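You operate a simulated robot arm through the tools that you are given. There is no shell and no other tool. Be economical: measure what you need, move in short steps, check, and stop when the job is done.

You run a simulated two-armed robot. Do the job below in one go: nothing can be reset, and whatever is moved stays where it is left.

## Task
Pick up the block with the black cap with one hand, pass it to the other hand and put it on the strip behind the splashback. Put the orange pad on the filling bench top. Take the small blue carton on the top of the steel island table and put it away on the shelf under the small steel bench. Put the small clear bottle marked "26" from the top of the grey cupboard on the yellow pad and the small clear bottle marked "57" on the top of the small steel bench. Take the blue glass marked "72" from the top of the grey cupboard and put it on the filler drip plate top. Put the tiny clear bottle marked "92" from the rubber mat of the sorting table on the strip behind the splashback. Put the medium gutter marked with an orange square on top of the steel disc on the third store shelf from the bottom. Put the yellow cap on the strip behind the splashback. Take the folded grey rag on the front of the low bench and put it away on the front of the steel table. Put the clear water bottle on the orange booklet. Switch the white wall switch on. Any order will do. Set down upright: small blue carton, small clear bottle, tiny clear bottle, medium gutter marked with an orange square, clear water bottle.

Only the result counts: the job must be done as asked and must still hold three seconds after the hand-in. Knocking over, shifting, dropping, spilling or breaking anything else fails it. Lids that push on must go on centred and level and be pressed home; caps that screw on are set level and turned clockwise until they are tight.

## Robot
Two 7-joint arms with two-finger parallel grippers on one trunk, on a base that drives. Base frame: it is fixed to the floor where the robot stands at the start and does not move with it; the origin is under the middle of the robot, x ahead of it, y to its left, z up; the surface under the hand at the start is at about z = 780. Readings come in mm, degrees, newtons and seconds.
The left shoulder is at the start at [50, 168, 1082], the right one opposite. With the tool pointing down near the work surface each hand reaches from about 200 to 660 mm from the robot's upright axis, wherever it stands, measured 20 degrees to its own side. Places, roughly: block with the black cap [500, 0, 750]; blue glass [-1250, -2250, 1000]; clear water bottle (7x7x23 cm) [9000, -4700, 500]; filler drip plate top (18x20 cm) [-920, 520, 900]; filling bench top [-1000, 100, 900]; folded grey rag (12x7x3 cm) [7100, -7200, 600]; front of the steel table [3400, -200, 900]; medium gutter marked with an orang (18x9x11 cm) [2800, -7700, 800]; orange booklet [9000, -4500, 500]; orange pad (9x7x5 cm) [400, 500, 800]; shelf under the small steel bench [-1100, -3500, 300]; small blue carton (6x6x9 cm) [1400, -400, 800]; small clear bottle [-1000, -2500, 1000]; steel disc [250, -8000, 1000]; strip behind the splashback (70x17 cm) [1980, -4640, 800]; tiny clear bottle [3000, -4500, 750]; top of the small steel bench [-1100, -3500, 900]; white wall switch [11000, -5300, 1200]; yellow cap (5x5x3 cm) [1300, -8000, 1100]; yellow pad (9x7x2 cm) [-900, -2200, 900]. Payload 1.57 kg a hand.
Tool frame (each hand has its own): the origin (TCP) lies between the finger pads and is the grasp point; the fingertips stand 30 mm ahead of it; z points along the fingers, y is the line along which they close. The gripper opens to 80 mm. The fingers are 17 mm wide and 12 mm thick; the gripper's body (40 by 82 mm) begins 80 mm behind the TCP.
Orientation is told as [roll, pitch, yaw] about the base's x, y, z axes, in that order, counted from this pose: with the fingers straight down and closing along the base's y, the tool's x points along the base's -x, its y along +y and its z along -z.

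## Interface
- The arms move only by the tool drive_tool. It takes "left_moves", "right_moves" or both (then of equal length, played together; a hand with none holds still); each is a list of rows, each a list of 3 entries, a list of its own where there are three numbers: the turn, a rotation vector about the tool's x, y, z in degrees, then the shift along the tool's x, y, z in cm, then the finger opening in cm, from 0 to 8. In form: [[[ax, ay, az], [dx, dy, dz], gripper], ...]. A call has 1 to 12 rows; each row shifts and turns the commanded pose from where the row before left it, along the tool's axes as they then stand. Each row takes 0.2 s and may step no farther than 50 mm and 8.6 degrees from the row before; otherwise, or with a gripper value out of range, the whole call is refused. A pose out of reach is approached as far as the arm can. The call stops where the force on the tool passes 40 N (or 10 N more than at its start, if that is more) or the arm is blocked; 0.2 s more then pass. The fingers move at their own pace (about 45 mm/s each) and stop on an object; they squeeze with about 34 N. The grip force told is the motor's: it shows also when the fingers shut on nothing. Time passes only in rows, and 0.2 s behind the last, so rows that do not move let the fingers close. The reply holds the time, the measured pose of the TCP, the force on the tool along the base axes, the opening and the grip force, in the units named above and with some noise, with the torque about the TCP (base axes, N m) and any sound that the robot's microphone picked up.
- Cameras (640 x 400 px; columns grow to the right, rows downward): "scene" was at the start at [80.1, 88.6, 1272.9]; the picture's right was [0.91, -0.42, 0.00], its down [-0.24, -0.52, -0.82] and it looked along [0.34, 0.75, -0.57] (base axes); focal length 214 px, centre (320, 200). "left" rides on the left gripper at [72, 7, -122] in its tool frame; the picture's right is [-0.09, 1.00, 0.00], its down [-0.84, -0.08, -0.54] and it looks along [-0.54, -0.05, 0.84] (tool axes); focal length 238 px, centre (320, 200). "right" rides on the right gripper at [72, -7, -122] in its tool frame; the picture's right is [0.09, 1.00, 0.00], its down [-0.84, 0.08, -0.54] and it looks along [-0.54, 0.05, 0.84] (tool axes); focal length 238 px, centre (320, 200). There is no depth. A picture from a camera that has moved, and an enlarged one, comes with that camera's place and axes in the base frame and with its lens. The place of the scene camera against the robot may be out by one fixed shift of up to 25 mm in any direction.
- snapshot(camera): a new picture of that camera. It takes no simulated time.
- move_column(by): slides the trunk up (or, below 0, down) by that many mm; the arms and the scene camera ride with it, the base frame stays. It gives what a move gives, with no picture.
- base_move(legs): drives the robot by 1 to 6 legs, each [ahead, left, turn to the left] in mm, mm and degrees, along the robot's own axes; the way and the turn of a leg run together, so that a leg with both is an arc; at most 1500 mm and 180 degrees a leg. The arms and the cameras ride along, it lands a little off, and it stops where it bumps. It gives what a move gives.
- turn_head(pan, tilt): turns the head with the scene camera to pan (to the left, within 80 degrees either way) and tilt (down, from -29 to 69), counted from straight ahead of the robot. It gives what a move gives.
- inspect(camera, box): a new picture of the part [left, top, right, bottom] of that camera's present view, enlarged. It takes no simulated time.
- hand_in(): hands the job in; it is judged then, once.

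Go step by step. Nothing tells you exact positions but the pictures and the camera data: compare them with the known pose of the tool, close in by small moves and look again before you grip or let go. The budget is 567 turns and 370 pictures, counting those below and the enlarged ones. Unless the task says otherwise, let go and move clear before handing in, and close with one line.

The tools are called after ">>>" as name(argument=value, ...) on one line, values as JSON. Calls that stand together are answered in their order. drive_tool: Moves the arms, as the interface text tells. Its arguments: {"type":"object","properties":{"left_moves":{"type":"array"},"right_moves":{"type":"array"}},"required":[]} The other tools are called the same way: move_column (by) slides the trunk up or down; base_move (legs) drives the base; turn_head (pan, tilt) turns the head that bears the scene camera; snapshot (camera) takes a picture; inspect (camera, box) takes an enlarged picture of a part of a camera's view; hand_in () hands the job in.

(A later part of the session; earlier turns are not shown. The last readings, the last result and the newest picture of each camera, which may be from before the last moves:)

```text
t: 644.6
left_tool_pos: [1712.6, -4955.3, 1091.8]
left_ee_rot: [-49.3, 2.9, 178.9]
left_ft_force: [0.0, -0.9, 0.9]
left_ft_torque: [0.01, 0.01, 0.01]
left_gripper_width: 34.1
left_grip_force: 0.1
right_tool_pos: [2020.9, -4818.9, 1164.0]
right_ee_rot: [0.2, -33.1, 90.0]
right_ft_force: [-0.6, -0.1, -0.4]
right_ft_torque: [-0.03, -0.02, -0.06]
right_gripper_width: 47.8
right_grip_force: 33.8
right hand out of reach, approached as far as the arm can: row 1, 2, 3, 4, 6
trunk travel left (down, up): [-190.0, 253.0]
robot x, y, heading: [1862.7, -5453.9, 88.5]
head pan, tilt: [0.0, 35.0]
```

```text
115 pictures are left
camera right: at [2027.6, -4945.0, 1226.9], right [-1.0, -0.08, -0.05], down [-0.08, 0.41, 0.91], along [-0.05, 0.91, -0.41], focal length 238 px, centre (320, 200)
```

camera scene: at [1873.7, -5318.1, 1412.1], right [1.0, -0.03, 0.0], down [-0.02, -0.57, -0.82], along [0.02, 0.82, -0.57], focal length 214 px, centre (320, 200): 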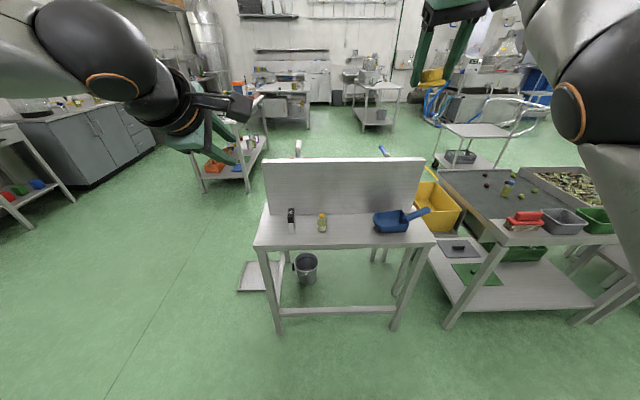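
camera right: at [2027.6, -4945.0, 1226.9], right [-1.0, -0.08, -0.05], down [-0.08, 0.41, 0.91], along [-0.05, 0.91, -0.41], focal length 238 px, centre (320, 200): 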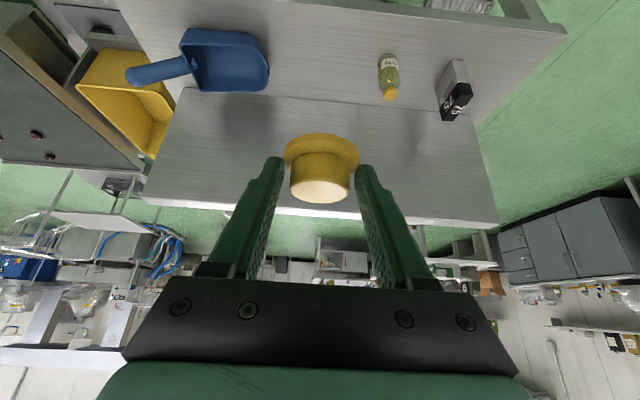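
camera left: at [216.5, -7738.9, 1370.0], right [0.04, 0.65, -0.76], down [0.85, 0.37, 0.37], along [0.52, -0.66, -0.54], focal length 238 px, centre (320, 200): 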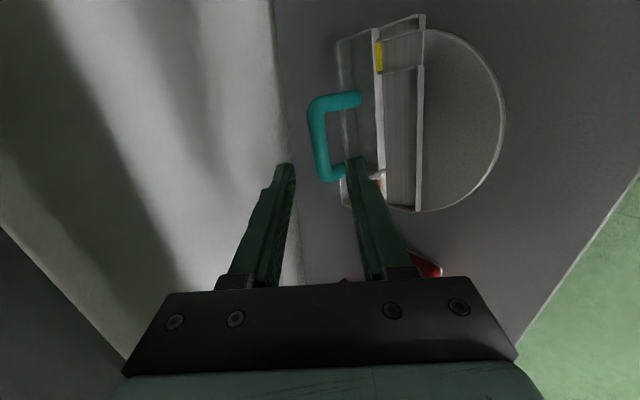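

>>> base_move(legs=[[148, 12, 1.5]])

>>> move_column(by=-150)

>>> drive_tool(right_moves=[[[0, 0, 0], [2, 0, 3.1], 2], [[0, 0, 0], [2, 0, 3.1], 2], [[0, 0, 0], [2, 0, 3.1], 2]])

>>> snapshot(camera="right")

>>> snapshot(camera="scene")

```text
t: 646.0
left_tool_pos: [1689.1, -4816.4, 1092.0]
left_ee_rot: [-49.4, 2.9, -179.7]
left_ft_force: [0.1, 0.6, 0.4]
left_ft_torque: [-0.03, 0.0, 0.02]
left_gripper_width: 34.0
left_grip_force: 0.0
right_tool_pos: [1993.1, -4671.4, 1164.2]
right_ee_rot: [0.0, -33.1, 91.7]
right_ft_force: [0.0, -1.2, -0.6]
right_ft_torque: [-0.02, 0.0, 0.0]
right_gripper_width: 48.1
right_grip_force: 33.6
trunk travel left (down, up): [-190.0, 253.0]
robot x, y, heading: [1856.7, -5309.6, 89.8]
head pan, tilt: [0.0, 35.0]
```

```text
t: 647.7
left_tool_pos: [1690.2, -4816.1, 943.3]
left_ee_rot: [-49.3, 3.0, -179.6]
left_ft_force: [-1.1, -0.1, -0.4]
left_ft_torque: [0.03, 0.03, 0.0]
left_gripper_width: 34.0
left_grip_force: 0.3
right_tool_pos: [1992.9, -4672.1, 1015.4]
right_ee_rot: [0.2, -33.1, 91.6]
right_ft_force: [-0.1, -0.3, -0.5]
right_ft_torque: [0.01, -0.02, -0.02]
right_gripper_width: 47.9
right_grip_force: 33.5
trunk travel left (down, up): [-40.0, 403.0]
robot x, y, heading: [1857.2, -5311.2, 90.0]
head pan, tilt: [0.0, 35.0]
```

```text
t: 648.5
left_tool_pos: [1690.6, -4817.2, 941.7]
left_ee_rot: [-49.3, 3.0, -179.6]
left_ft_force: [0.7, -0.7, -0.6]
left_ft_torque: [0.01, 0.03, 0.01]
left_gripper_width: 33.9
left_grip_force: 0.0
right_tool_pos: [1993.0, -4671.3, 904.3]
right_ee_rot: [0.1, -33.1, 91.5]
right_ft_force: [0.0, -0.8, -0.8]
right_ft_torque: [0.0, 0.0, 0.02]
right_gripper_width: 48.1
right_grip_force: 33.9
trunk travel left (down, up): [-40.0, 403.0]
robot x, y, heading: [1856.1, -5313.7, 89.9]
head pan, tilt: [0.0, 35.0]
```

```text
114 pictures are left
camera right: at [2003.6, -4798.2, 966.5], right [-0.99, -0.1, -0.05], down [-0.09, 0.4, 0.91], along [-0.08, 0.91, -0.41], focal length 238 px, centre (320, 200)
```

right: 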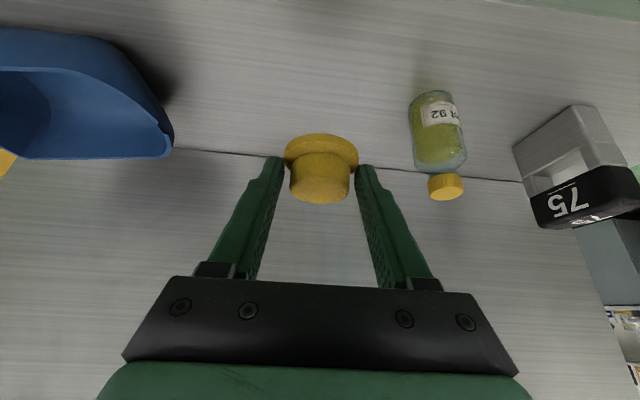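

```text
113 pictures are left
camera scene: at [1860.2, -5175.7, 1062.1], right [1.0, 0.0, 0.0], down [0.0, -0.57, -0.82], along [0.0, 0.82, -0.57], focal length 214 px, centre (320, 200)
```

scene: 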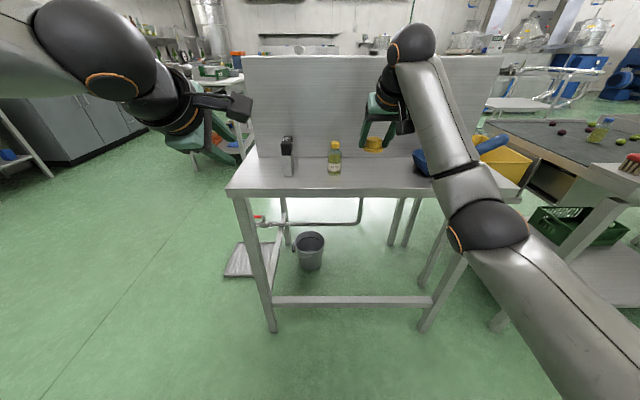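

>>> drive_tool(right_moves=[[[0, 0, 0], [2, 0, 3.1], 2], [[0, 0, 0], [1.1, 0, 1.7], 2], [[0, 0, 0], [0.3, 0, 0.4], 2], [[0, 0, 0], [0.2, 0, 0.3], 2]])

>>> drive_tool(right_moves=[[[0, 0, 0], [0.2, 0, 0.25], 2], [[0, 0, 0], [0.2, 0, 0.25], 2]])

>>> snapshot(camera="right")

```text
t: 649.5
left_tool_pos: [1688.8, -4815.7, 942.7]
left_ee_rot: [-49.3, 3.0, -179.6]
left_ft_force: [0.4, -0.6, 0.5]
left_ft_torque: [0.0, 0.01, -0.04]
left_gripper_width: 33.9
left_grip_force: 0.1
right_tool_pos: [1992.0, -4671.4, 840.1]
right_ee_rot: [0.2, -33.2, 91.6]
right_ft_force: [-0.3, 0.2, -1.6]
right_ft_torque: [0.04, -0.02, -0.02]
right_gripper_width: 48.0
right_grip_force: 34.1
trunk travel left (down, up): [-40.0, 403.0]
robot x, y, heading: [1858.3, -5307.9, 89.9]
head pan, tilt: [0.0, 35.0]
```

```text
t: 650.1
left_tool_pos: [1688.8, -4817.0, 942.0]
left_ee_rot: [-49.3, 3.0, -179.6]
left_ft_force: [0.2, -0.4, 0.2]
left_ft_torque: [0.03, 0.01, 0.03]
left_gripper_width: 34.1
left_grip_force: 0.1
right_tool_pos: [1993.0, -4671.8, 832.1]
right_ee_rot: [0.0, -33.1, 91.6]
right_ft_force: [-0.6, 0.8, -0.7]
right_ft_torque: [-0.01, -0.01, 0.02]
right_gripper_width: 48.1
right_grip_force: 33.8
trunk travel left (down, up): [-40.0, 403.0]
robot x, y, heading: [1857.3, -5312.9, 90.0]
head pan, tilt: [0.0, 35.0]
```

```text
112 pictures are left
camera right: at [2004.4, -4798.3, 894.0], right [-0.99, -0.11, -0.05], down [-0.09, 0.4, 0.91], along [-0.08, 0.91, -0.41], focal length 238 px, centre (320, 200)
```

right: 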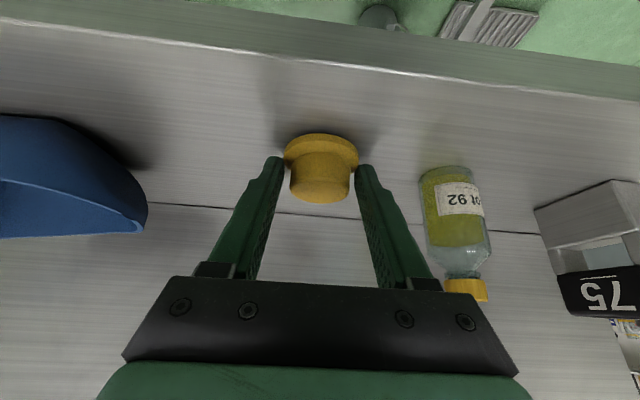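

>>> drive_tool(right_moves=[[[0, 0, 0], [0.15, 0, 0.25], 2], [[0, 0, 0], [0.15, 0, 0.25], 2]])

>>> drive_tool(right_moves=[[[0, 0, 0], [0.15, 0, 0.25], 2], [[0, 0, 0], [0.1, 0, 0.15], 2]])

```text
t: 650.7
left_tool_pos: [1689.0, -4816.5, 942.3]
left_ee_rot: [-49.4, 2.9, -179.6]
left_ft_force: [0.1, -0.6, -0.2]
left_ft_torque: [-0.01, -0.02, 0.0]
left_gripper_width: 34.0
left_grip_force: 0.1
right_tool_pos: [1993.3, -4671.5, 829.9]
right_ee_rot: [0.2, -33.6, 91.7]
right_ft_force: [-0.3, -0.5, 10.6]
right_ft_torque: [0.35, -0.05, 0.05]
right_gripper_width: 48.0
right_grip_force: 34.0
trunk travel left (down, up): [-40.0, 403.0]
robot x, y, heading: [1858.0, -5314.3, 89.8]
head pan, tilt: [0.0, 35.0]
```

```text
t: 651.3
left_tool_pos: [1688.7, -4817.7, 944.4]
left_ee_rot: [-49.5, 3.0, -179.5]
left_ft_force: [0.5, -0.1, 0.1]
left_ft_torque: [-0.03, -0.02, -0.01]
left_gripper_width: 34.0
left_grip_force: 0.0
right_tool_pos: [1993.4, -4672.9, 829.4]
right_ee_rot: [0.2, -34.3, 91.6]
right_ft_force: [0.8, 2.5, 29.0]
right_ft_torque: [0.57, -0.4, -0.01]
right_gripper_width: 47.7
right_grip_force: 34.2
trunk travel left (down, up): [-40.0, 403.0]
robot x, y, heading: [1857.0, -5313.5, 90.0]
head pan, tilt: [0.0, 35.0]
```

Contact. I ease off, open, and rise.

>>> drive_tool(right_moves=[[[0, 0, 0], [-0.2, 0, -0.3], 2], [[0, 0, 0], [0, 0, 0], 6], [[0, 0, 0], [0, 0, 0], 7], [[0, 0, 0], [0, 0, 0], 7], [[0, 0, 0], [-1, 0, -1.6], 7], [[0, 0, 0], [-2, 0, -3.1], 7], [[0, 0, 0], [-2, 0, -3.1], 7], [[0, 0, 0], [-2, 0, -3.1], 7], [[0, 0, 0], [-2, 0, -3.1], 7]])

>>> snapshot(camera="right")

```text
t: 653.3
left_tool_pos: [1688.6, -4817.0, 941.8]
left_ee_rot: [-49.3, 3.1, -179.6]
left_ft_force: [0.4, 0.3, 0.3]
left_ft_torque: [0.03, 0.02, -0.03]
left_gripper_width: 33.9
left_grip_force: 0.0
right_tool_pos: [1991.8, -4673.8, 990.2]
right_ee_rot: [0.1, -33.1, 91.7]
right_ft_force: [0.0, 0.0, -0.5]
right_ft_torque: [0.04, 0.0, -0.03]
right_gripper_width: 70.1
right_grip_force: 0.1
trunk travel left (down, up): [-40.0, 403.0]
robot x, y, heading: [1856.3, -5309.5, 89.7]
head pan, tilt: [0.0, 35.0]
```

```text
111 pictures are left
camera right: at [2002.8, -4799.8, 1051.9], right [-0.99, -0.11, -0.05], down [-0.09, 0.4, 0.91], along [-0.08, 0.91, -0.41], focal length 238 px, centre (320, 200)
```

right: 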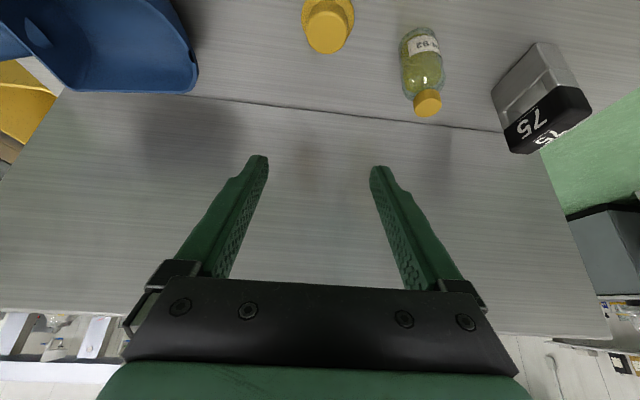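

Cap, bottle and block are all on the strip. Next I go east for the rag; I back off, raise, turn to face +x, and look.

>>> move_column(by=220)

>>> base_move(legs=[[-500, 0, 0], [0, 0, -90]])

>>> turn_head(pan=0, tilt=10)

>>> snapshot(camera="scene")

```text
t: 655.6
left_tool_pos: [1690.7, -4816.6, 1162.3]
left_ee_rot: [-49.3, 2.9, -179.5]
left_ft_force: [0.0, -0.5, 0.6]
left_ft_torque: [0.01, 0.02, 0.0]
left_gripper_width: 34.0
left_grip_force: 0.0
right_tool_pos: [1991.5, -4673.1, 1209.5]
right_ee_rot: [0.1, -33.2, 91.6]
right_ft_force: [-0.4, -0.1, 0.8]
right_ft_torque: [-0.02, 0.0, -0.05]
right_gripper_width: 69.9
right_grip_force: 0.1
trunk travel left (down, up): [-260.0, 183.0]
robot x, y, heading: [1856.1, -5313.1, 89.9]
head pan, tilt: [0.0, 35.0]
```

```text
t: 662.3
left_tool_pos: [2350.0, -5631.4, 1162.4]
left_ee_rot: [-49.3, 2.9, 91.0]
left_ft_force: [-1.4, 0.4, -0.8]
left_ft_torque: [-0.02, -0.01, -0.01]
left_gripper_width: 34.1
left_grip_force: 0.1
right_tool_pos: [2494.7, -5932.6, 1209.1]
right_ee_rot: [0.2, -33.1, 2.1]
right_ft_force: [0.1, 0.7, 1.0]
right_ft_torque: [0.04, 0.02, -0.02]
right_gripper_width: 69.9
right_grip_force: 0.1
trunk travel left (down, up): [-260.0, 183.0]
robot x, y, heading: [1857.9, -5801.5, 0.7]
head pan, tilt: [0.0, 35.0]
```

```text
t: 663.2
left_tool_pos: [2350.4, -5632.0, 1162.3]
left_ee_rot: [-49.3, 3.0, 90.9]
left_ft_force: [1.1, 0.1, 0.2]
left_ft_torque: [0.02, 0.0, 0.01]
left_gripper_width: 34.1
left_grip_force: 0.1
right_tool_pos: [2495.3, -5933.1, 1210.9]
right_ee_rot: [0.2, -33.1, 2.0]
right_ft_force: [0.7, -0.4, 0.9]
right_ft_torque: [-0.03, 0.0, 0.01]
right_gripper_width: 69.8
right_grip_force: 0.0
trunk travel left (down, up): [-260.0, 183.0]
robot x, y, heading: [1859.6, -5802.3, 0.4]
head pan, tilt: [0.0, 10.0]
```

```text
110 pictures are left
camera scene: at [1991.2, -5793.9, 1322.1], right [0.01, -1.0, 0.0], down [-0.17, 0.0, -0.98], along [0.98, 0.01, -0.17], focal length 214 px, centre (320, 200)
```

scene: 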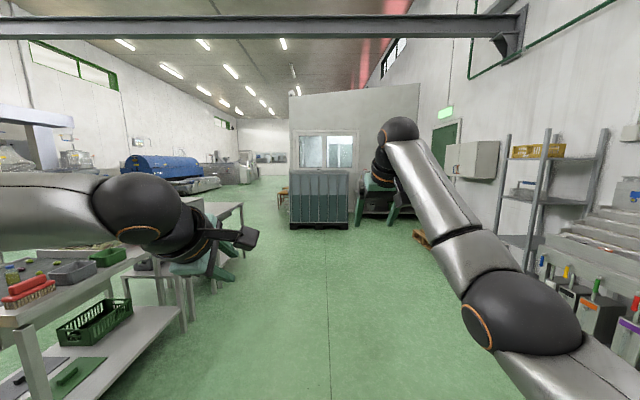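

>>> base_move(legs=[[1450, -150, 0], [1450, -150, 0]])

>>> turn_head(pan=-25, tilt=15)

>>> snapshot(camera="scene")

```text
t: 677.3
left_tool_pos: [5259.8, -5937.7, 1162.3]
left_ee_rot: [-49.2, 3.1, 90.4]
left_ft_force: [-0.5, 0.1, 0.0]
left_ft_torque: [0.0, 0.01, 0.03]
left_gripper_width: 34.2
left_grip_force: 0.1
right_tool_pos: [5403.9, -6239.7, 1209.6]
right_ee_rot: [0.0, -33.1, 1.6]
right_ft_force: [-0.4, 0.3, 0.1]
right_ft_torque: [0.04, -0.02, -0.01]
right_gripper_width: 70.3
right_grip_force: 0.0
trunk travel left (down, up): [-260.0, 183.0]
robot x, y, heading: [4768.2, -6103.2, -0.0]
head pan, tilt: [0.0, 10.0]
```

```text
t: 678.2
left_tool_pos: [5259.9, -5937.9, 1162.3]
left_ee_rot: [-49.2, 3.0, 90.4]
left_ft_force: [0.5, -0.5, -0.1]
left_ft_torque: [0.0, 0.02, 0.01]
left_gripper_width: 34.0
left_grip_force: 0.1
right_tool_pos: [5403.5, -6239.1, 1210.5]
right_ee_rot: [0.1, -33.1, 1.6]
right_ft_force: [0.0, -0.2, 0.8]
right_ft_torque: [-0.01, 0.02, 0.01]
right_gripper_width: 69.8
right_grip_force: 0.0
trunk travel left (down, up): [-260.0, 183.0]
robot x, y, heading: [4763.1, -6104.8, -0.2]
head pan, tilt: [-25.0, 15.0]
```

```text
109 pictures are left
camera scene: at [4892.0, -6136.2, 1314.0], right [-0.42, -0.91, 0.0], down [-0.23, 0.11, -0.97], along [0.88, -0.41, -0.26], focal length 214 px, centre (320, 200)
```

scene: 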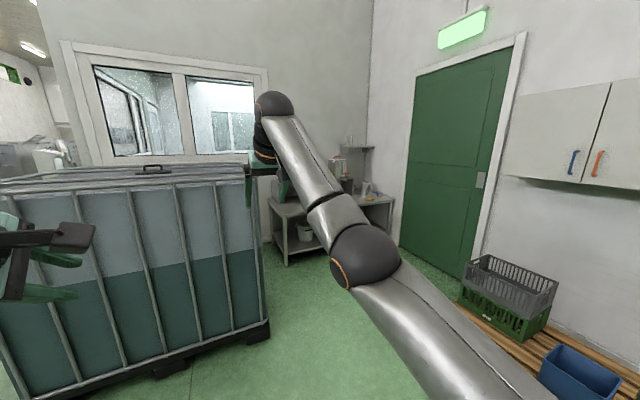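

>>> base_move(legs=[[0, -1000, 0.2], [900, 0, 0]])

>>> turn_head(pan=0, tilt=25)

>>> snapshot(camera="scene")

```text
t: 691.7
left_tool_pos: [6163.5, -6933.5, 1162.7]
left_ee_rot: [-49.3, 3.0, 90.5]
left_ft_force: [0.1, -0.1, 0.3]
left_ft_torque: [0.01, -0.02, -0.05]
left_gripper_width: 34.1
left_grip_force: 0.1
right_tool_pos: [6308.6, -7236.2, 1209.2]
right_ee_rot: [0.0, -33.1, 1.7]
right_ft_force: [-0.4, -0.3, 0.0]
right_ft_torque: [0.02, -0.03, 0.05]
right_gripper_width: 69.8
right_grip_force: 0.1
trunk travel left (down, up): [-260.0, 183.0]
robot x, y, heading: [5674.2, -7100.8, 0.2]
head pan, tilt: [-25.0, 15.0]
```

```text
t: 692.6
left_tool_pos: [6164.4, -6935.0, 1162.4]
left_ee_rot: [-49.4, 2.9, 90.6]
left_ft_force: [0.2, -0.7, -0.3]
left_ft_torque: [0.01, -0.02, -0.05]
left_gripper_width: 34.3
left_grip_force: 0.0
right_tool_pos: [6307.3, -7235.7, 1210.1]
right_ee_rot: [0.1, -33.1, 1.7]
right_ft_force: [-0.5, 0.6, 0.4]
right_ft_torque: [0.0, -0.02, -0.02]
right_gripper_width: 70.0
right_grip_force: 0.1
trunk travel left (down, up): [-260.0, 183.0]
robot x, y, heading: [5666.5, -7101.6, 0.4]
head pan, tilt: [0.0, 25.0]
```

```text
108 pictures are left
camera scene: at [5804.1, -7093.8, 1297.8], right [0.0, -1.0, 0.0], down [-0.42, 0.0, -0.91], along [0.91, 0.0, -0.42], focal length 214 px, centre (320, 200)
```

scene: 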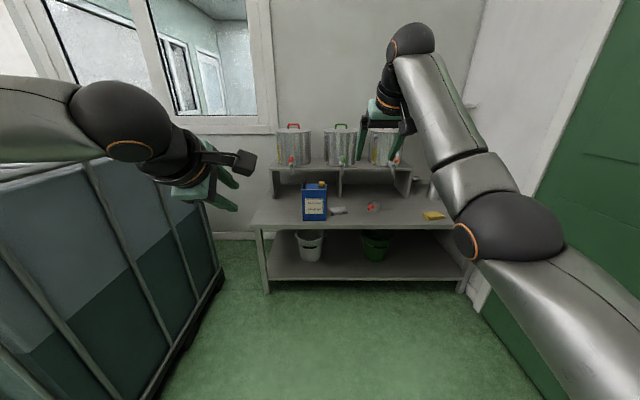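

>>> inspect(camera="scene", box=[250, 150, 470, 260])

```text
2.91 times, centred on (360, 205) of scene
camera zoom: at [5804.1, -7093.8, 1297.8], right [0.0, -1.0, 0.0], down [-0.42, 0.0, -0.91], along [0.91, 0.0, -0.42], focal length 624 px, centre (204, 186)
```

zoom: 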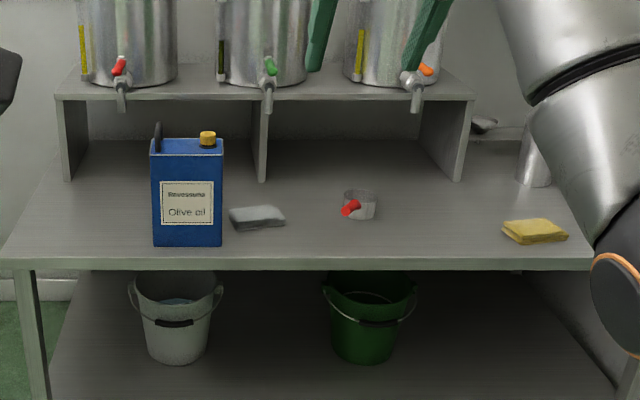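

The grey rag lies on the low bench front at about (7113, -7217). I make the left hand vertical (closing along x), retract the right hand, and drive closer.

>>> drive_tool(left_moves=[[[-8.3, 0, 0], [0, 0, 0], 5], [[-8.3, 0, 0], [0, 0, 0], 8], [[-8.3, 0, 0], [0, 0, 0], 8], [[-8.3, 0, 0], [0, 0, 0], 8], [[-8.3, 0, 0], [0, 0, 0], 8], [[-7.8, 0, 0], [0, 0, 0], 8], [[0, 0, 0], [0, 0, 0], 8], [[0, 0, 0], [0, 0, 0], 8], [[0, 0, 0], [0, 0, 0], 8], [[0, 0, 0], [0, 0, 0], 8]], right_moves=[[[0, 8.2, 0], [0, 0, 0], 7], [[0, 8.2, 0], [0, 0, 0], 7], [[0, 8.2, 0], [0, 0, 0], 7], [[0, 8.2, 0], [0, 0, 0], 7], [[0, 0, 0], [4.8, 0, 0], 7], [[0, 0, 0], [4.8, 0, 0], 7], [[0, 0, 0], [4.8, 0, 0], 7], [[0, 0, 0], [4.8, 0, 0], 7], [[0, 0, 0], [4.8, 0, 0], 7], [[0, 0, 0], [4.8, 0, 0], 7]])

>>> base_move(legs=[[0, -265, 0], [800, 0, 0]])

>>> turn_head(pan=0, tilt=50)

>>> snapshot(camera="scene")

>>> snapshot(camera="left")

```text
t: 694.8
left_tool_pos: [6133.3, -6893.5, 1150.5]
left_ee_rot: [-0.1, 3.1, 90.7]
left_ft_force: [-0.8, 0.6, -0.5]
left_ft_torque: [-0.01, -0.03, -0.04]
left_gripper_width: 80.1
left_grip_force: 0.1
left hand out of reach, approached as far as the arm can: row 4, 5, 6
right_tool_pos: [6084.7, -7268.0, 1174.2]
right_ee_rot: [-1.1, -6.2, 3.6]
right_ft_force: [-0.3, 0.3, -0.3]
right_ft_torque: [0.03, 0.02, -0.03]
right_gripper_width: 69.8
right_grip_force: 0.1
right hand out of reach, approached as far as the arm can: row 1, 2, 3, 4, 5, 6, 7
trunk travel left (down, up): [-260.0, 183.0]
robot x, y, heading: [5671.8, -7104.4, 0.0]
head pan, tilt: [0.0, 25.0]
```

```text
t: 696.3
left_tool_pos: [6135.3, -6965.7, 1150.9]
left_ee_rot: [-0.2, 3.1, 90.5]
left_ft_force: [0.6, -0.5, 0.7]
left_ft_torque: [-0.03, 0.02, 0.01]
left_gripper_width: 79.7
left_grip_force: 0.0
right_tool_pos: [6086.3, -7338.8, 1174.0]
right_ee_rot: [-1.1, -6.3, 3.6]
right_ft_force: [0.4, -0.7, 0.1]
right_ft_torque: [0.02, -0.02, 0.02]
right_gripper_width: 70.0
right_grip_force: 0.0
trunk travel left (down, up): [-260.0, 183.0]
robot x, y, heading: [5668.1, -7173.6, -0.2]
head pan, tilt: [0.0, 25.0]
stopped in leg 1: the robot was blocked; the commanded pose is now the measured one
```

```text
t: 697.2
left_tool_pos: [6134.6, -6966.1, 1150.2]
left_ee_rot: [-0.1, 3.0, 90.5]
left_ft_force: [0.2, 0.0, 0.4]
left_ft_torque: [-0.01, 0.03, 0.02]
left_gripper_width: 80.0
left_grip_force: 0.0
right_tool_pos: [6087.1, -7339.9, 1174.7]
right_ee_rot: [-1.0, -6.3, 3.5]
right_ft_force: [-0.7, 0.7, -0.1]
right_ft_torque: [-0.02, 0.0, -0.01]
right_gripper_width: 69.9
right_grip_force: 0.0
trunk travel left (down, up): [-260.0, 183.0]
robot x, y, heading: [5668.9, -7171.7, -0.1]
head pan, tilt: [0.0, 50.0]
```

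```text
106 pictures are left
camera scene: at [5789.2, -7164.6, 1260.4], right [0.0, -1.0, 0.0], down [-0.77, 0.0, -0.64], along [0.64, 0.0, -0.77], focal length 214 px, centre (320, 200)
```

scene: 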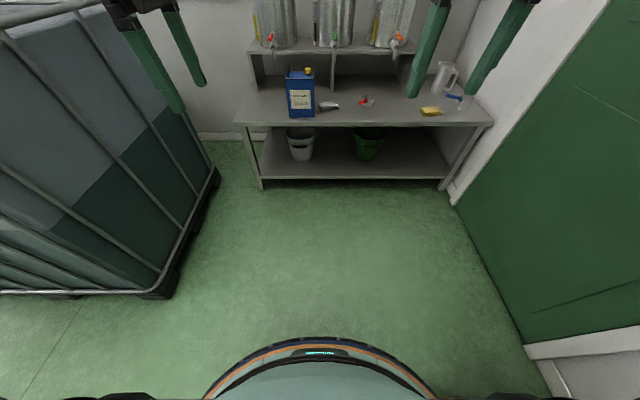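

```text
105 pictures are left
camera left: at [6128.5, -7031.6, 1275.7], right [-1.0, 0.08, -0.01], down [0.07, 0.86, 0.5], along [0.05, 0.49, -0.87], focal length 238 px, centre (320, 200)
```

left: 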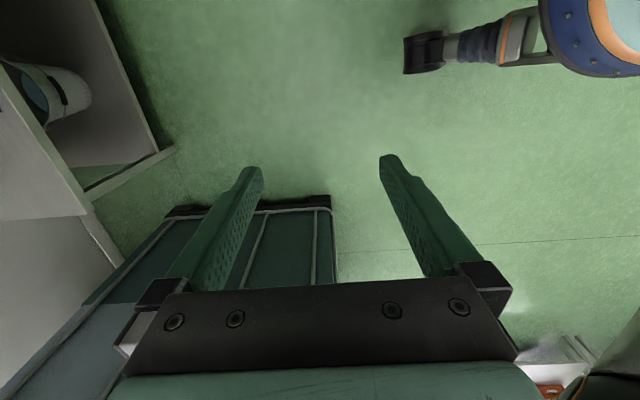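

Something low on the right blocks me here, so I go ahead first and then slide right, in front of the low bench.

>>> base_move(legs=[[0, 60, 0], [950, 0, 0], [0, -250, 0]])

>>> snapshot(camera="scene")

>>> snapshot(camera="left")

```text
t: 705.4
left_tool_pos: [7087.7, -7149.4, 1150.8]
left_ee_rot: [-0.1, 3.0, 90.8]
left_ft_force: [-0.6, -0.4, 0.2]
left_ft_torque: [0.0, -0.02, 0.02]
left_gripper_width: 80.3
left_grip_force: 0.2
right_tool_pos: [7042.6, -7523.8, 1173.6]
right_ee_rot: [-1.0, -6.4, 3.8]
right_ft_force: [-0.7, 0.8, 0.3]
right_ft_torque: [0.01, -0.02, 0.01]
right_gripper_width: 69.9
right_grip_force: 0.0
trunk travel left (down, up): [-260.0, 183.0]
robot x, y, heading: [6623.8, -7357.5, 0.3]
head pan, tilt: [0.0, 50.0]
```

```text
104 pictures are left
camera scene: at [6743.9, -7349.8, 1260.3], right [0.01, -1.0, 0.0], down [-0.77, 0.0, -0.64], along [0.64, 0.0, -0.77], focal length 214 px, centre (320, 200)
```

scene: 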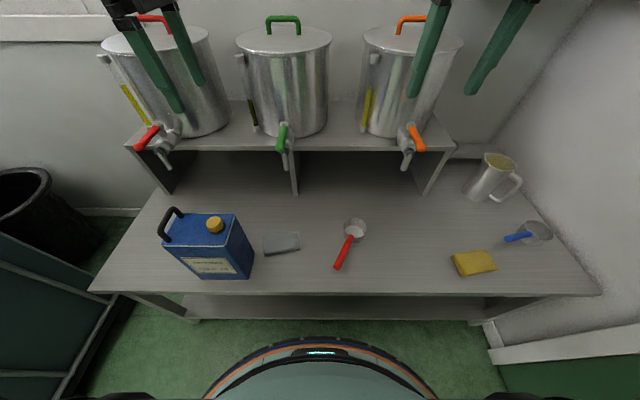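

```text
103 pictures are left
camera left: at [7082.4, -7214.7, 1275.7], right [-1.0, 0.08, -0.01], down [0.06, 0.87, 0.5], along [0.05, 0.5, -0.87], focal length 238 px, centre (320, 200)
```

left: 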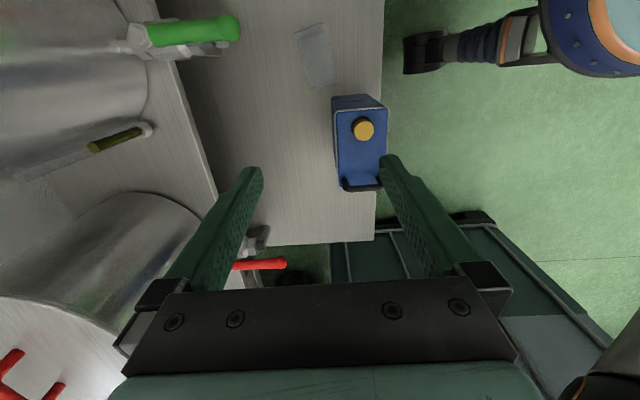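

Rag at about (7097, -7228). I move over it, square to it, and lower the column.

>>> drive_tool(left_moves=[[[0, 0, -5], [3.95, -0.45, 0], 8], [[0, 0, -5], [3.95, -0.45, 0], 8]])

>>> move_column(by=-255)

>>> drive_tool(left_moves=[[[0, 0, 0], [0, 0, 4], 8], [[0, 0, 0], [0, 0, 4], 8], [[0, 0, 0], [0, 0, 4], 8]])

>>> snapshot(camera="left")

```text
t: 706.0
left_tool_pos: [7061.8, -7182.3, 1136.4]
left_ee_rot: [0.3, 3.0, 100.8]
left_ft_force: [0.5, -0.3, -0.7]
left_ft_torque: [-0.01, 0.0, 0.0]
left_gripper_width: 79.9
left_grip_force: 0.1
left hand out of reach, approached as far as the arm can: row 1, 2
right_tool_pos: [7042.6, -7523.9, 1173.4]
right_ee_rot: [-1.1, -6.3, 3.8]
right_ft_force: [-0.3, -0.2, -0.1]
right_ft_torque: [0.01, 0.0, -0.01]
right_gripper_width: 69.9
right_grip_force: 0.0
trunk travel left (down, up): [-260.0, 183.0]
robot x, y, heading: [6623.6, -7360.0, 0.3]
head pan, tilt: [0.0, 50.0]
```

```text
t: 708.6
left_tool_pos: [7063.7, -7183.3, 883.0]
left_ee_rot: [0.4, 3.1, 100.9]
left_ft_force: [0.7, 0.3, 0.0]
left_ft_torque: [0.0, -0.02, -0.02]
left_gripper_width: 80.1
left_grip_force: 0.0
right_tool_pos: [7042.7, -7523.4, 918.6]
right_ee_rot: [-1.1, -6.4, 3.7]
right_ft_force: [0.3, 0.7, 0.5]
right_ft_torque: [0.0, -0.03, -0.02]
right_gripper_width: 70.1
right_grip_force: 0.1
trunk travel left (down, up): [-5.0, 438.0]
robot x, y, heading: [6622.1, -7356.8, 0.3]
head pan, tilt: [0.0, 50.0]
```

```text
t: 709.4
left_tool_pos: [7062.2, -7188.3, 760.8]
left_ee_rot: [0.5, 3.1, 100.8]
left_ft_force: [0.1, 0.4, 0.2]
left_ft_torque: [-0.02, 0.01, -0.01]
left_gripper_width: 80.2
left_grip_force: 0.1
right_tool_pos: [7042.2, -7522.6, 920.3]
right_ee_rot: [-1.1, -6.3, 3.8]
right_ft_force: [0.3, 0.3, -0.2]
right_ft_torque: [0.03, -0.01, -0.02]
right_gripper_width: 70.3
right_grip_force: 0.2
trunk travel left (down, up): [-5.0, 438.0]
robot x, y, heading: [6623.7, -7357.4, 0.3]
head pan, tilt: [0.0, 50.0]
```

```text
102 pictures are left
camera left: at [7069.5, -7253.6, 885.9], right [-1.0, -0.1, 0.0], down [-0.08, 0.86, 0.5], along [-0.05, 0.49, -0.87], focal length 238 px, centre (320, 200)
```

left: 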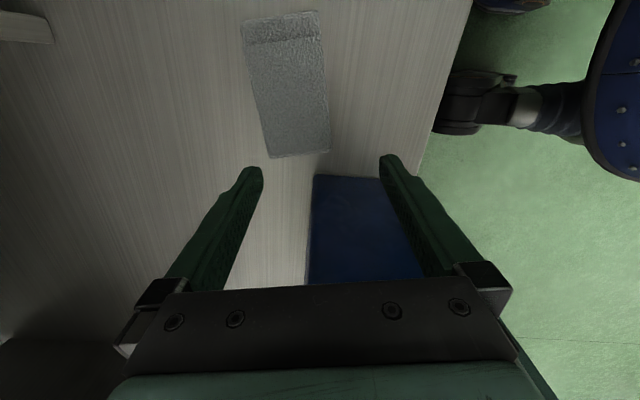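

>>> base_move(legs=[[0, -45, 0], [35, 0, 0]])

>>> drive_tool(left_moves=[[[0, 0, -7], [0, 0, 0], 8], [[0, 0, 0], [0, 0, 3], 8]])

>>> snapshot(camera="left")

```text
t: 710.9
left_tool_pos: [7097.8, -7234.4, 760.7]
left_ee_rot: [0.4, 3.1, 100.8]
left_ft_force: [0.1, 0.1, 0.5]
left_ft_torque: [-0.04, -0.02, -0.02]
left_gripper_width: 79.9
left_grip_force: 0.2
right_tool_pos: [7077.0, -7568.0, 919.5]
right_ee_rot: [-1.0, -6.3, 3.8]
right_ft_force: [0.4, 0.9, 0.2]
right_ft_torque: [-0.04, -0.02, 0.0]
right_gripper_width: 70.1
right_grip_force: 0.1
trunk travel left (down, up): [-5.0, 438.0]
robot x, y, heading: [6660.2, -7406.8, 0.2]
head pan, tilt: [0.0, 50.0]
```

```text
t: 711.5
left_tool_pos: [7098.4, -7235.7, 731.4]
left_ee_rot: [0.7, 2.9, 107.9]
left_ft_force: [-0.9, -0.8, -0.6]
left_ft_torque: [0.01, -0.01, -0.04]
left_gripper_width: 80.1
left_grip_force: 0.0
right_tool_pos: [7077.7, -7568.2, 919.7]
right_ee_rot: [-1.1, -6.4, 3.8]
right_ft_force: [0.7, -0.2, 0.2]
right_ft_torque: [0.02, 0.0, 0.0]
right_gripper_width: 69.5
right_grip_force: 0.0
trunk travel left (down, up): [-5.0, 438.0]
robot x, y, heading: [6659.9, -7406.0, 0.2]
head pan, tilt: [0.0, 50.0]
```

```text
101 pictures are left
camera left: at [7113.0, -7299.5, 855.8], right [-0.98, -0.22, 0.01], down [-0.18, 0.85, 0.5], along [-0.11, 0.48, -0.87], focal length 238 px, centre (320, 200)
```

left: 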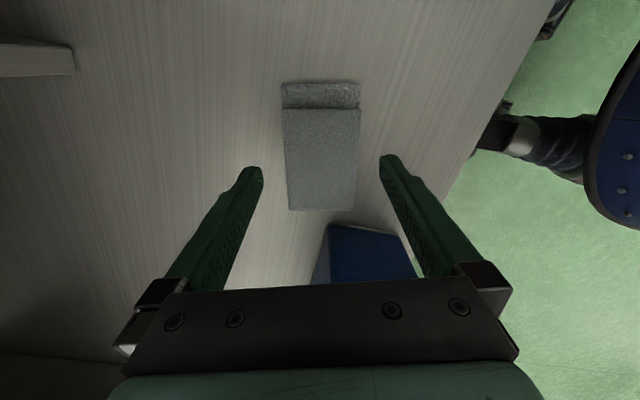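

>>> drive_tool(left_moves=[[[0, 0, 0], [0, 0, 3], 8], [[0, 0, 0], [0, 0, 2.5], 8], [[0, 0, 0], [0, 0, 1], 8], [[0, 0, 0], [0, 0, 0.7], 8]])

>>> snapshot(camera="left")

```text
t: 712.5
left_tool_pos: [7097.7, -7238.3, 659.2]
left_ee_rot: [0.7, 2.9, 107.8]
left_ft_force: [-0.2, -0.4, 0.3]
left_ft_torque: [-0.01, -0.02, -0.01]
left_gripper_width: 80.1
left_grip_force: 0.0
right_tool_pos: [7077.0, -7567.9, 919.6]
right_ee_rot: [-1.1, -6.3, 3.8]
right_ft_force: [0.7, -0.1, 0.6]
right_ft_torque: [-0.01, 0.0, 0.01]
right_gripper_width: 69.8
right_grip_force: 0.1
trunk travel left (down, up): [-5.0, 438.0]
robot x, y, heading: [6658.4, -7401.3, 0.5]
head pan, tilt: [0.0, 50.0]
```

```text
100 pictures are left
camera left: at [7112.7, -7301.9, 783.8], right [-0.98, -0.22, 0.01], down [-0.18, 0.85, 0.5], along [-0.11, 0.48, -0.87], focal length 238 px, centre (320, 200)
```

left: 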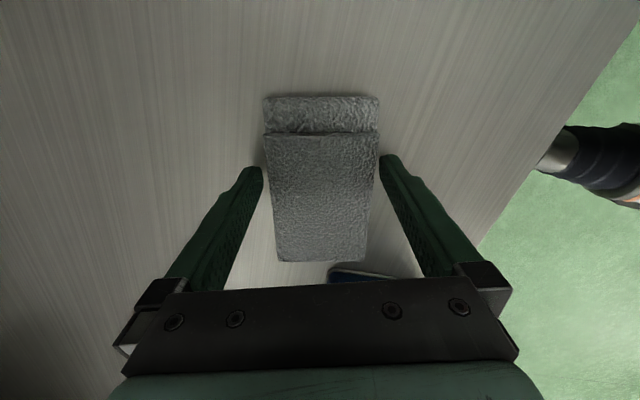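

>>> drive_tool(left_moves=[[[0, 0, 0], [0, 0, 0.6], 8], [[0, 0, 0], [0, 0, 0.4], 8], [[0, 0, 0], [0, 0, 0], 6.5], [[0, 0, 0], [0, 0, 0], 5], [[0, 0, 0], [0, 0, 0], 4], [[0, 0, 0], [0, 0, 0], 4]])

>>> drive_tool(left_moves=[[[0, 0, 0], [0, 0, -3], 4], [[0, 0, 0], [0, 0, -4], 4], [[0, 0, 0], [0, 0, -4], 4], [[0, 0, 0], [0, 0, -4], 4]])

>>> snapshot(camera="left")

```text
t: 713.9
left_tool_pos: [7099.6, -7238.5, 651.6]
left_ee_rot: [0.3, 3.2, 107.8]
left_ft_force: [8.3, 2.5, 12.6]
left_ft_torque: [0.32, -0.69, -0.04]
left_gripper_width: 68.2
left_grip_force: 34.0
right_tool_pos: [7077.1, -7567.8, 919.4]
right_ee_rot: [-1.1, -6.3, 3.8]
right_ft_force: [0.1, 0.2, 0.4]
right_ft_torque: [-0.05, -0.03, -0.04]
right_gripper_width: 69.9
right_grip_force: 0.1
trunk travel left (down, up): [-5.0, 438.0]
robot x, y, heading: [6653.5, -7404.6, 0.3]
head pan, tilt: [0.0, 50.0]
```

```text
t: 714.9
left_tool_pos: [7098.8, -7230.6, 799.1]
left_ee_rot: [0.9, 2.8, 107.8]
left_ft_force: [0.7, 0.2, -1.6]
left_ft_torque: [0.02, -0.01, 0.02]
left_gripper_width: 68.0
left_grip_force: 33.6
right_tool_pos: [7077.6, -7568.1, 918.7]
right_ee_rot: [-1.1, -6.4, 3.9]
right_ft_force: [-0.5, 0.3, 0.4]
right_ft_torque: [-0.02, 0.0, 0.01]
right_gripper_width: 69.9
right_grip_force: 0.0
trunk travel left (down, up): [-5.0, 438.0]
robot x, y, heading: [6661.1, -7403.5, 0.3]
head pan, tilt: [0.0, 50.0]
```

```text
99 pictures are left
camera left: at [7113.5, -7295.1, 924.1], right [-0.98, -0.21, 0.01], down [-0.18, 0.85, 0.5], along [-0.12, 0.48, -0.87], focal length 238 px, centre (320, 200)
```

left: 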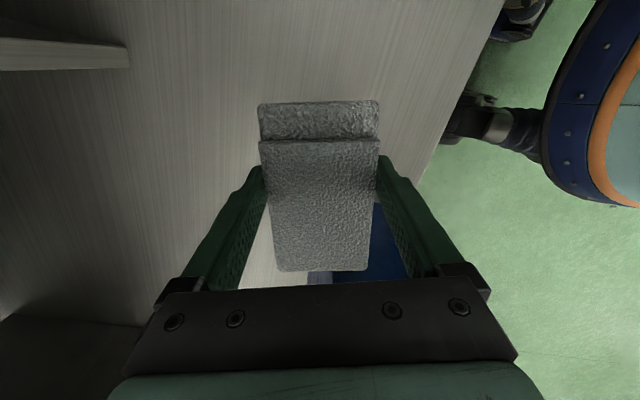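

The rag is held. I raise, retrace my way, and head around the water tank toward the water bottle.

>>> move_column(by=260)

>>> base_move(legs=[[-150, 0, 0], [0, 330, 0], [-1020, 0, 0], [0, 1300, 0], [0, 1200, 0]])

>>> turn_head(pan=0, tilt=12)

>>> snapshot(camera="scene")

```text
t: 717.6
left_tool_pos: [7097.8, -7231.1, 1058.9]
left_ee_rot: [0.8, 2.9, 107.9]
left_ft_force: [0.6, 0.2, -0.5]
left_ft_torque: [-0.02, 0.03, -0.01]
left_gripper_width: 67.8
left_grip_force: 33.9
right_tool_pos: [7077.8, -7567.7, 1179.6]
right_ee_rot: [-1.1, -6.3, 4.0]
right_ft_force: [-0.2, 0.0, 0.1]
right_ft_torque: [0.03, 0.01, 0.0]
right_gripper_width: 70.0
right_grip_force: 0.1
trunk travel left (down, up): [-265.0, 178.0]
robot x, y, heading: [6659.2, -7403.3, -0.0]
head pan, tilt: [0.0, 50.0]
```

```text
t: 748.5
left_tool_pos: [5923.2, -4424.1, 1058.7]
left_ee_rot: [0.9, 3.0, 106.7]
left_ft_force: [-0.1, 0.5, -1.3]
left_ft_torque: [-0.03, -0.02, -0.01]
left_gripper_width: 66.9
left_grip_force: 34.1
right_tool_pos: [5896.8, -4759.8, 1179.0]
right_ee_rot: [-1.1, -6.3, 2.7]
right_ft_force: [0.0, 0.0, -0.1]
right_ft_torque: [-0.02, 0.01, 0.0]
right_gripper_width: 69.8
right_grip_force: 0.0
trunk travel left (down, up): [-265.0, 178.0]
robot x, y, heading: [5480.9, -4587.9, -0.8]
head pan, tilt: [0.0, 50.0]
```

```text
t: 749.5
left_tool_pos: [5922.8, -4424.0, 1058.9]
left_ee_rot: [0.8, 2.8, 106.7]
left_ft_force: [-0.3, 1.1, -0.1]
left_ft_torque: [-0.02, -0.01, 0.04]
left_gripper_width: 67.1
left_grip_force: 34.2
right_tool_pos: [5897.2, -4760.7, 1179.5]
right_ee_rot: [-1.1, -6.3, 2.7]
right_ft_force: [-1.2, -0.8, 0.0]
right_ft_torque: [0.0, 0.05, -0.04]
right_gripper_width: 70.3
right_grip_force: 0.1
trunk travel left (down, up): [-265.0, 178.0]
robot x, y, heading: [5479.1, -4586.5, -1.0]
head pan, tilt: [0.0, 12.0]
```

```text
98 pictures are left
camera scene: at [5617.1, -4581.0, 1323.8], right [-0.01, -1.0, 0.0], down [-0.21, 0.0, -0.98], along [0.98, -0.01, -0.21], focal length 214 px, centre (320, 200)
```

scene: 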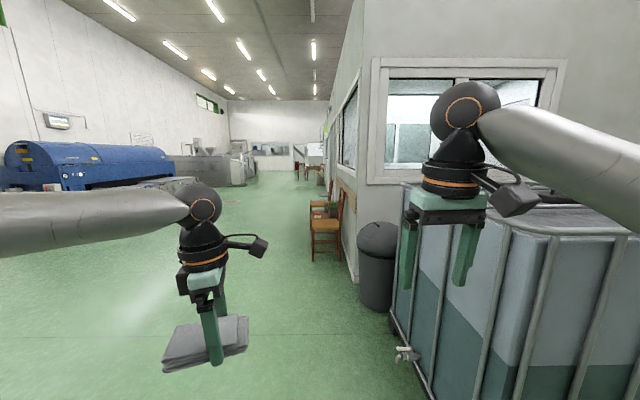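

>>> base_move(legs=[[0, 500, 1], [1450, 0, 0], [1250, 0, 0]])

>>> turn_head(pan=-35, tilt=20)

>>> snapshot(camera="scene")

```text
t: 767.1
left_tool_pos: [8625.0, -3942.8, 1058.5]
left_ee_rot: [0.8, 2.9, 106.4]
left_ft_force: [0.9, 0.1, -0.5]
left_ft_torque: [-0.03, -0.01, 0.02]
left_gripper_width: 67.1
left_grip_force: 34.5
right_tool_pos: [8597.9, -4279.2, 1180.2]
right_ee_rot: [-1.2, -6.3, 2.5]
right_ft_force: [0.5, -0.8, 0.1]
right_ft_torque: [0.0, -0.02, 0.0]
right_gripper_width: 69.9
right_grip_force: 0.0
trunk travel left (down, up): [-265.0, 178.0]
robot x, y, heading: [8183.4, -4101.8, -0.9]
head pan, tilt: [0.0, 12.0]
```

```text
t: 768.1
left_tool_pos: [8625.7, -3941.9, 1058.5]
left_ee_rot: [0.8, 2.9, 106.3]
left_ft_force: [-1.0, -0.5, -1.3]
left_ft_torque: [0.02, 0.04, -0.02]
left_gripper_width: 66.8
left_grip_force: 34.5
right_tool_pos: [8597.4, -4279.9, 1179.5]
right_ee_rot: [-1.1, -6.3, 2.5]
right_ft_force: [0.1, 0.2, 0.7]
right_ft_torque: [-0.02, 0.02, -0.04]
right_gripper_width: 70.1
right_grip_force: 0.1
trunk travel left (down, up): [-265.0, 178.0]
robot x, y, heading: [8183.1, -4105.7, -1.0]
head pan, tilt: [-35.0, 20.0]
```

```text
97 pictures are left
camera scene: at [8300.8, -4151.7, 1310.9], right [-0.59, -0.81, 0.0], down [-0.28, 0.2, -0.94], along [0.76, -0.55, -0.34], focal length 214 px, centre (320, 200)
```

scene: 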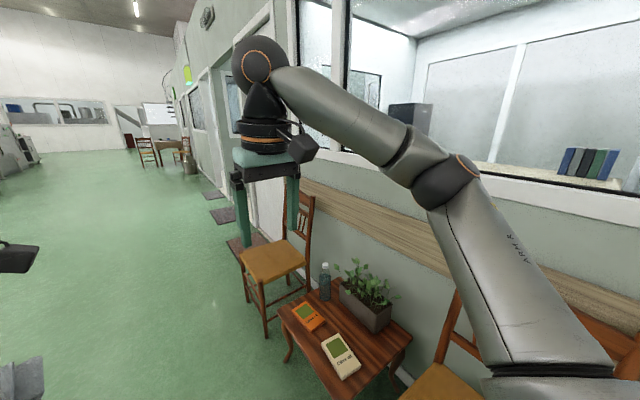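

>>> base_move(legs=[[550, 150, 0]])

>>> base_move(legs=[[0, 0, -89]])

>>> turn_head(pan=0, tilt=40)

>>> snapshot(camera="scene")

```text
t: 771.4
left_tool_pos: [9190.3, -3811.1, 1059.6]
left_ee_rot: [0.8, 2.8, 105.7]
left_ft_force: [0.3, -0.3, -1.5]
left_ft_torque: [-0.03, -0.03, 0.01]
left_gripper_width: 67.1
left_grip_force: 33.7
right_tool_pos: [9158.9, -4145.0, 1179.6]
right_ee_rot: [-1.2, -6.3, 1.8]
right_ft_force: [-0.1, -0.2, 0.3]
right_ft_torque: [0.0, -0.02, -0.01]
right_gripper_width: 70.0
right_grip_force: 0.1
trunk travel left (down, up): [-265.0, 178.0]
robot x, y, heading: [8747.8, -3969.7, -1.8]
head pan, tilt: [-35.0, 20.0]
```

```text
t: 775.6
left_tool_pos: [8918.0, -4408.5, 1058.8]
left_ee_rot: [0.7, 2.9, 17.7]
left_ft_force: [-0.3, -0.2, -0.6]
left_ft_torque: [0.02, 0.02, 0.02]
left_gripper_width: 67.1
left_grip_force: 33.8
right_tool_pos: [8580.2, -4387.3, 1179.8]
right_ee_rot: [-1.1, -6.3, -86.2]
right_ft_force: [-0.8, -0.6, -0.7]
right_ft_torque: [0.01, 0.01, -0.01]
right_gripper_width: 69.8
right_grip_force: 0.1
trunk travel left (down, up): [-265.0, 178.0]
robot x, y, heading: [8746.4, -3969.0, -89.6]
head pan, tilt: [-35.0, 20.0]
```

```text
t: 776.6
left_tool_pos: [8917.4, -4407.6, 1059.3]
left_ee_rot: [0.8, 2.8, 17.9]
left_ft_force: [0.7, -0.8, -0.8]
left_ft_torque: [0.01, 0.0, -0.03]
left_gripper_width: 67.1
left_grip_force: 33.7
right_tool_pos: [8580.1, -4387.1, 1180.0]
right_ee_rot: [-1.1, -6.4, -86.2]
right_ft_force: [-0.4, 0.5, 0.3]
right_ft_torque: [0.0, -0.02, 0.0]
right_gripper_width: 70.0
right_grip_force: 0.0
trunk travel left (down, up): [-265.0, 178.0]
robot x, y, heading: [8746.8, -3972.1, -89.8]
head pan, tilt: [0.0, 40.0]
```

```text
96 pictures are left
camera scene: at [8749.2, -4084.3, 1279.5], right [-1.0, 0.0, 0.0], down [0.0, 0.64, -0.77], along [0.0, -0.77, -0.64], focal length 214 px, centre (320, 200)
```

scene: 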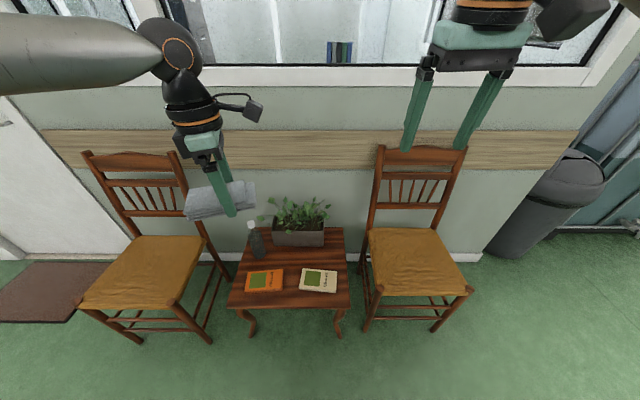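

>>> inspect(camera="scene", box=[210, 190, 370, 310])

```text
3.33 times, centred on (290, 250) of scene
camera zoom: at [8749.2, -4084.3, 1279.5], right [-1.0, 0.0, 0.0], down [0.0, 0.64, -0.77], along [0.0, -0.77, -0.64], focal length 715 px, centre (420, 33)
```

zoom: 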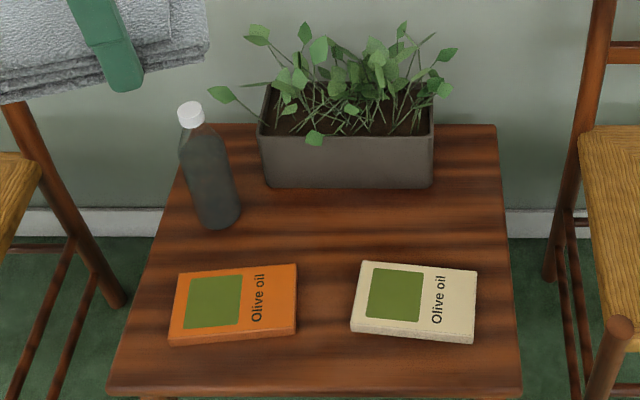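

The bottle stands at the table's left rear with the orange booklet in front of it. I'll take it with the tilted right hand, fingers left and right; I tilt and extend the hand and slide over.

>>> drive_tool(right_moves=[[[0, -7.8, 0], [0, 0, 0], 8], [[0, -7.8, 0], [0, 0, 0], 8], [[0, -7.8, 0], [0, 0, 0], 8], [[0, -7.8, 0], [0, 0, 0], 8], [[0, -7.8, 0], [0, 0, 0], 8], [[0, 0, 0], [-3.5, 0, 3.5], 8], [[0, 0, 0], [-3.5, 0, 3.5], 8]])

>>> base_move(legs=[[0, 420, -0.3]])

>>> move_column(by=-230)

>>> snapshot(camera="right")

>>> snapshot(camera="scene")

```text
t: 778.2
left_tool_pos: [8918.4, -4407.0, 1058.4]
left_ee_rot: [0.8, 3.0, 17.8]
left_ft_force: [0.2, 0.2, 0.3]
left_ft_torque: [0.0, 0.02, -0.02]
left_gripper_width: 66.8
left_grip_force: 34.6
right_tool_pos: [8587.0, -4484.5, 1178.8]
right_ee_rot: [-1.7, -45.5, -85.1]
right_ft_force: [0.2, -0.5, 0.8]
right_ft_torque: [0.03, 0.03, -0.03]
right_gripper_width: 80.1
right_grip_force: 0.0
trunk travel left (down, up): [-265.0, 178.0]
robot x, y, heading: [8746.3, -3972.3, -89.7]
head pan, tilt: [0.0, 40.0]
```

```text
t: 782.4
left_tool_pos: [9334.9, -4403.9, 1059.2]
left_ee_rot: [0.7, 2.9, 18.0]
left_ft_force: [0.1, 0.0, -1.2]
left_ft_torque: [0.0, 0.03, -0.01]
left_gripper_width: 67.3
left_grip_force: 33.8
right_tool_pos: [9004.3, -4480.1, 1179.9]
right_ee_rot: [-1.6, -45.2, -85.0]
right_ft_force: [-0.8, 0.4, 0.4]
right_ft_torque: [-0.01, -0.01, 0.0]
right_gripper_width: 79.9
right_grip_force: 0.1
trunk travel left (down, up): [-265.0, 178.0]
robot x, y, heading: [9161.0, -3961.9, -89.3]
head pan, tilt: [0.0, 40.0]
```

```text
t: 784.8
left_tool_pos: [9335.4, -4404.1, 828.6]
left_ee_rot: [0.8, 3.0, 17.9]
left_ft_force: [0.0, 0.5, 0.0]
left_ft_torque: [0.0, 0.02, 0.0]
left_gripper_width: 67.2
left_grip_force: 34.1
right_tool_pos: [9005.2, -4481.3, 949.1]
right_ee_rot: [-1.6, -45.3, -85.0]
right_ft_force: [0.2, 0.7, 0.0]
right_ft_torque: [-0.03, 0.0, 0.02]
right_gripper_width: 79.7
right_grip_force: 0.1
trunk travel left (down, up): [-35.0, 408.0]
robot x, y, heading: [9160.4, -3967.4, -89.6]
head pan, tilt: [0.0, 40.0]
```

```text
94 pictures are left
camera right: at [8990.3, -4344.0, 982.4], right [0.99, 0.13, -0.08], down [0.11, -0.2, 0.97], along [0.11, -0.97, -0.21], focal length 238 px, centre (320, 200)
```

right: 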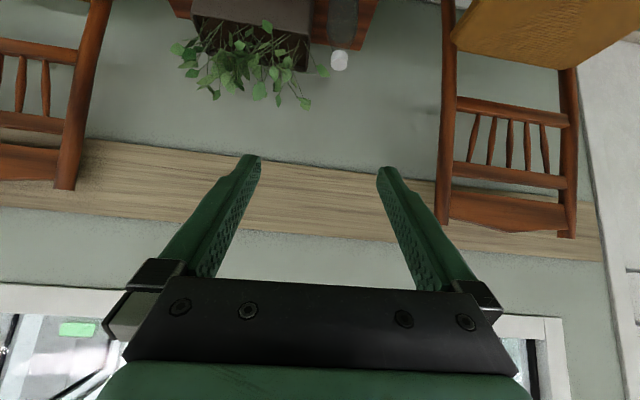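

```text
93 pictures are left
camera scene: at [9166.0, -4081.4, 1049.5], right [-1.0, -0.01, 0.0], down [-0.01, 0.64, -0.77], along [0.01, -0.77, -0.64], focal length 214 px, centre (320, 200)
```

scene: 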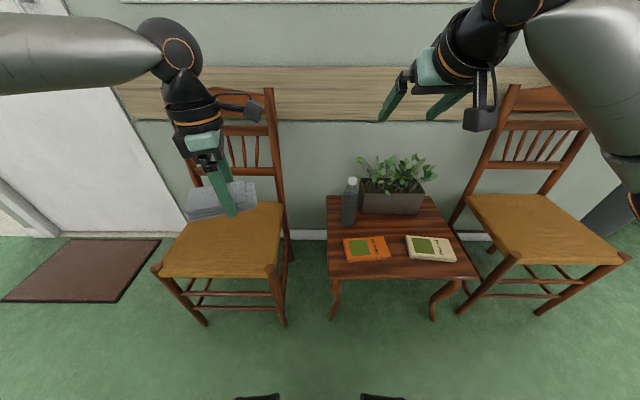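

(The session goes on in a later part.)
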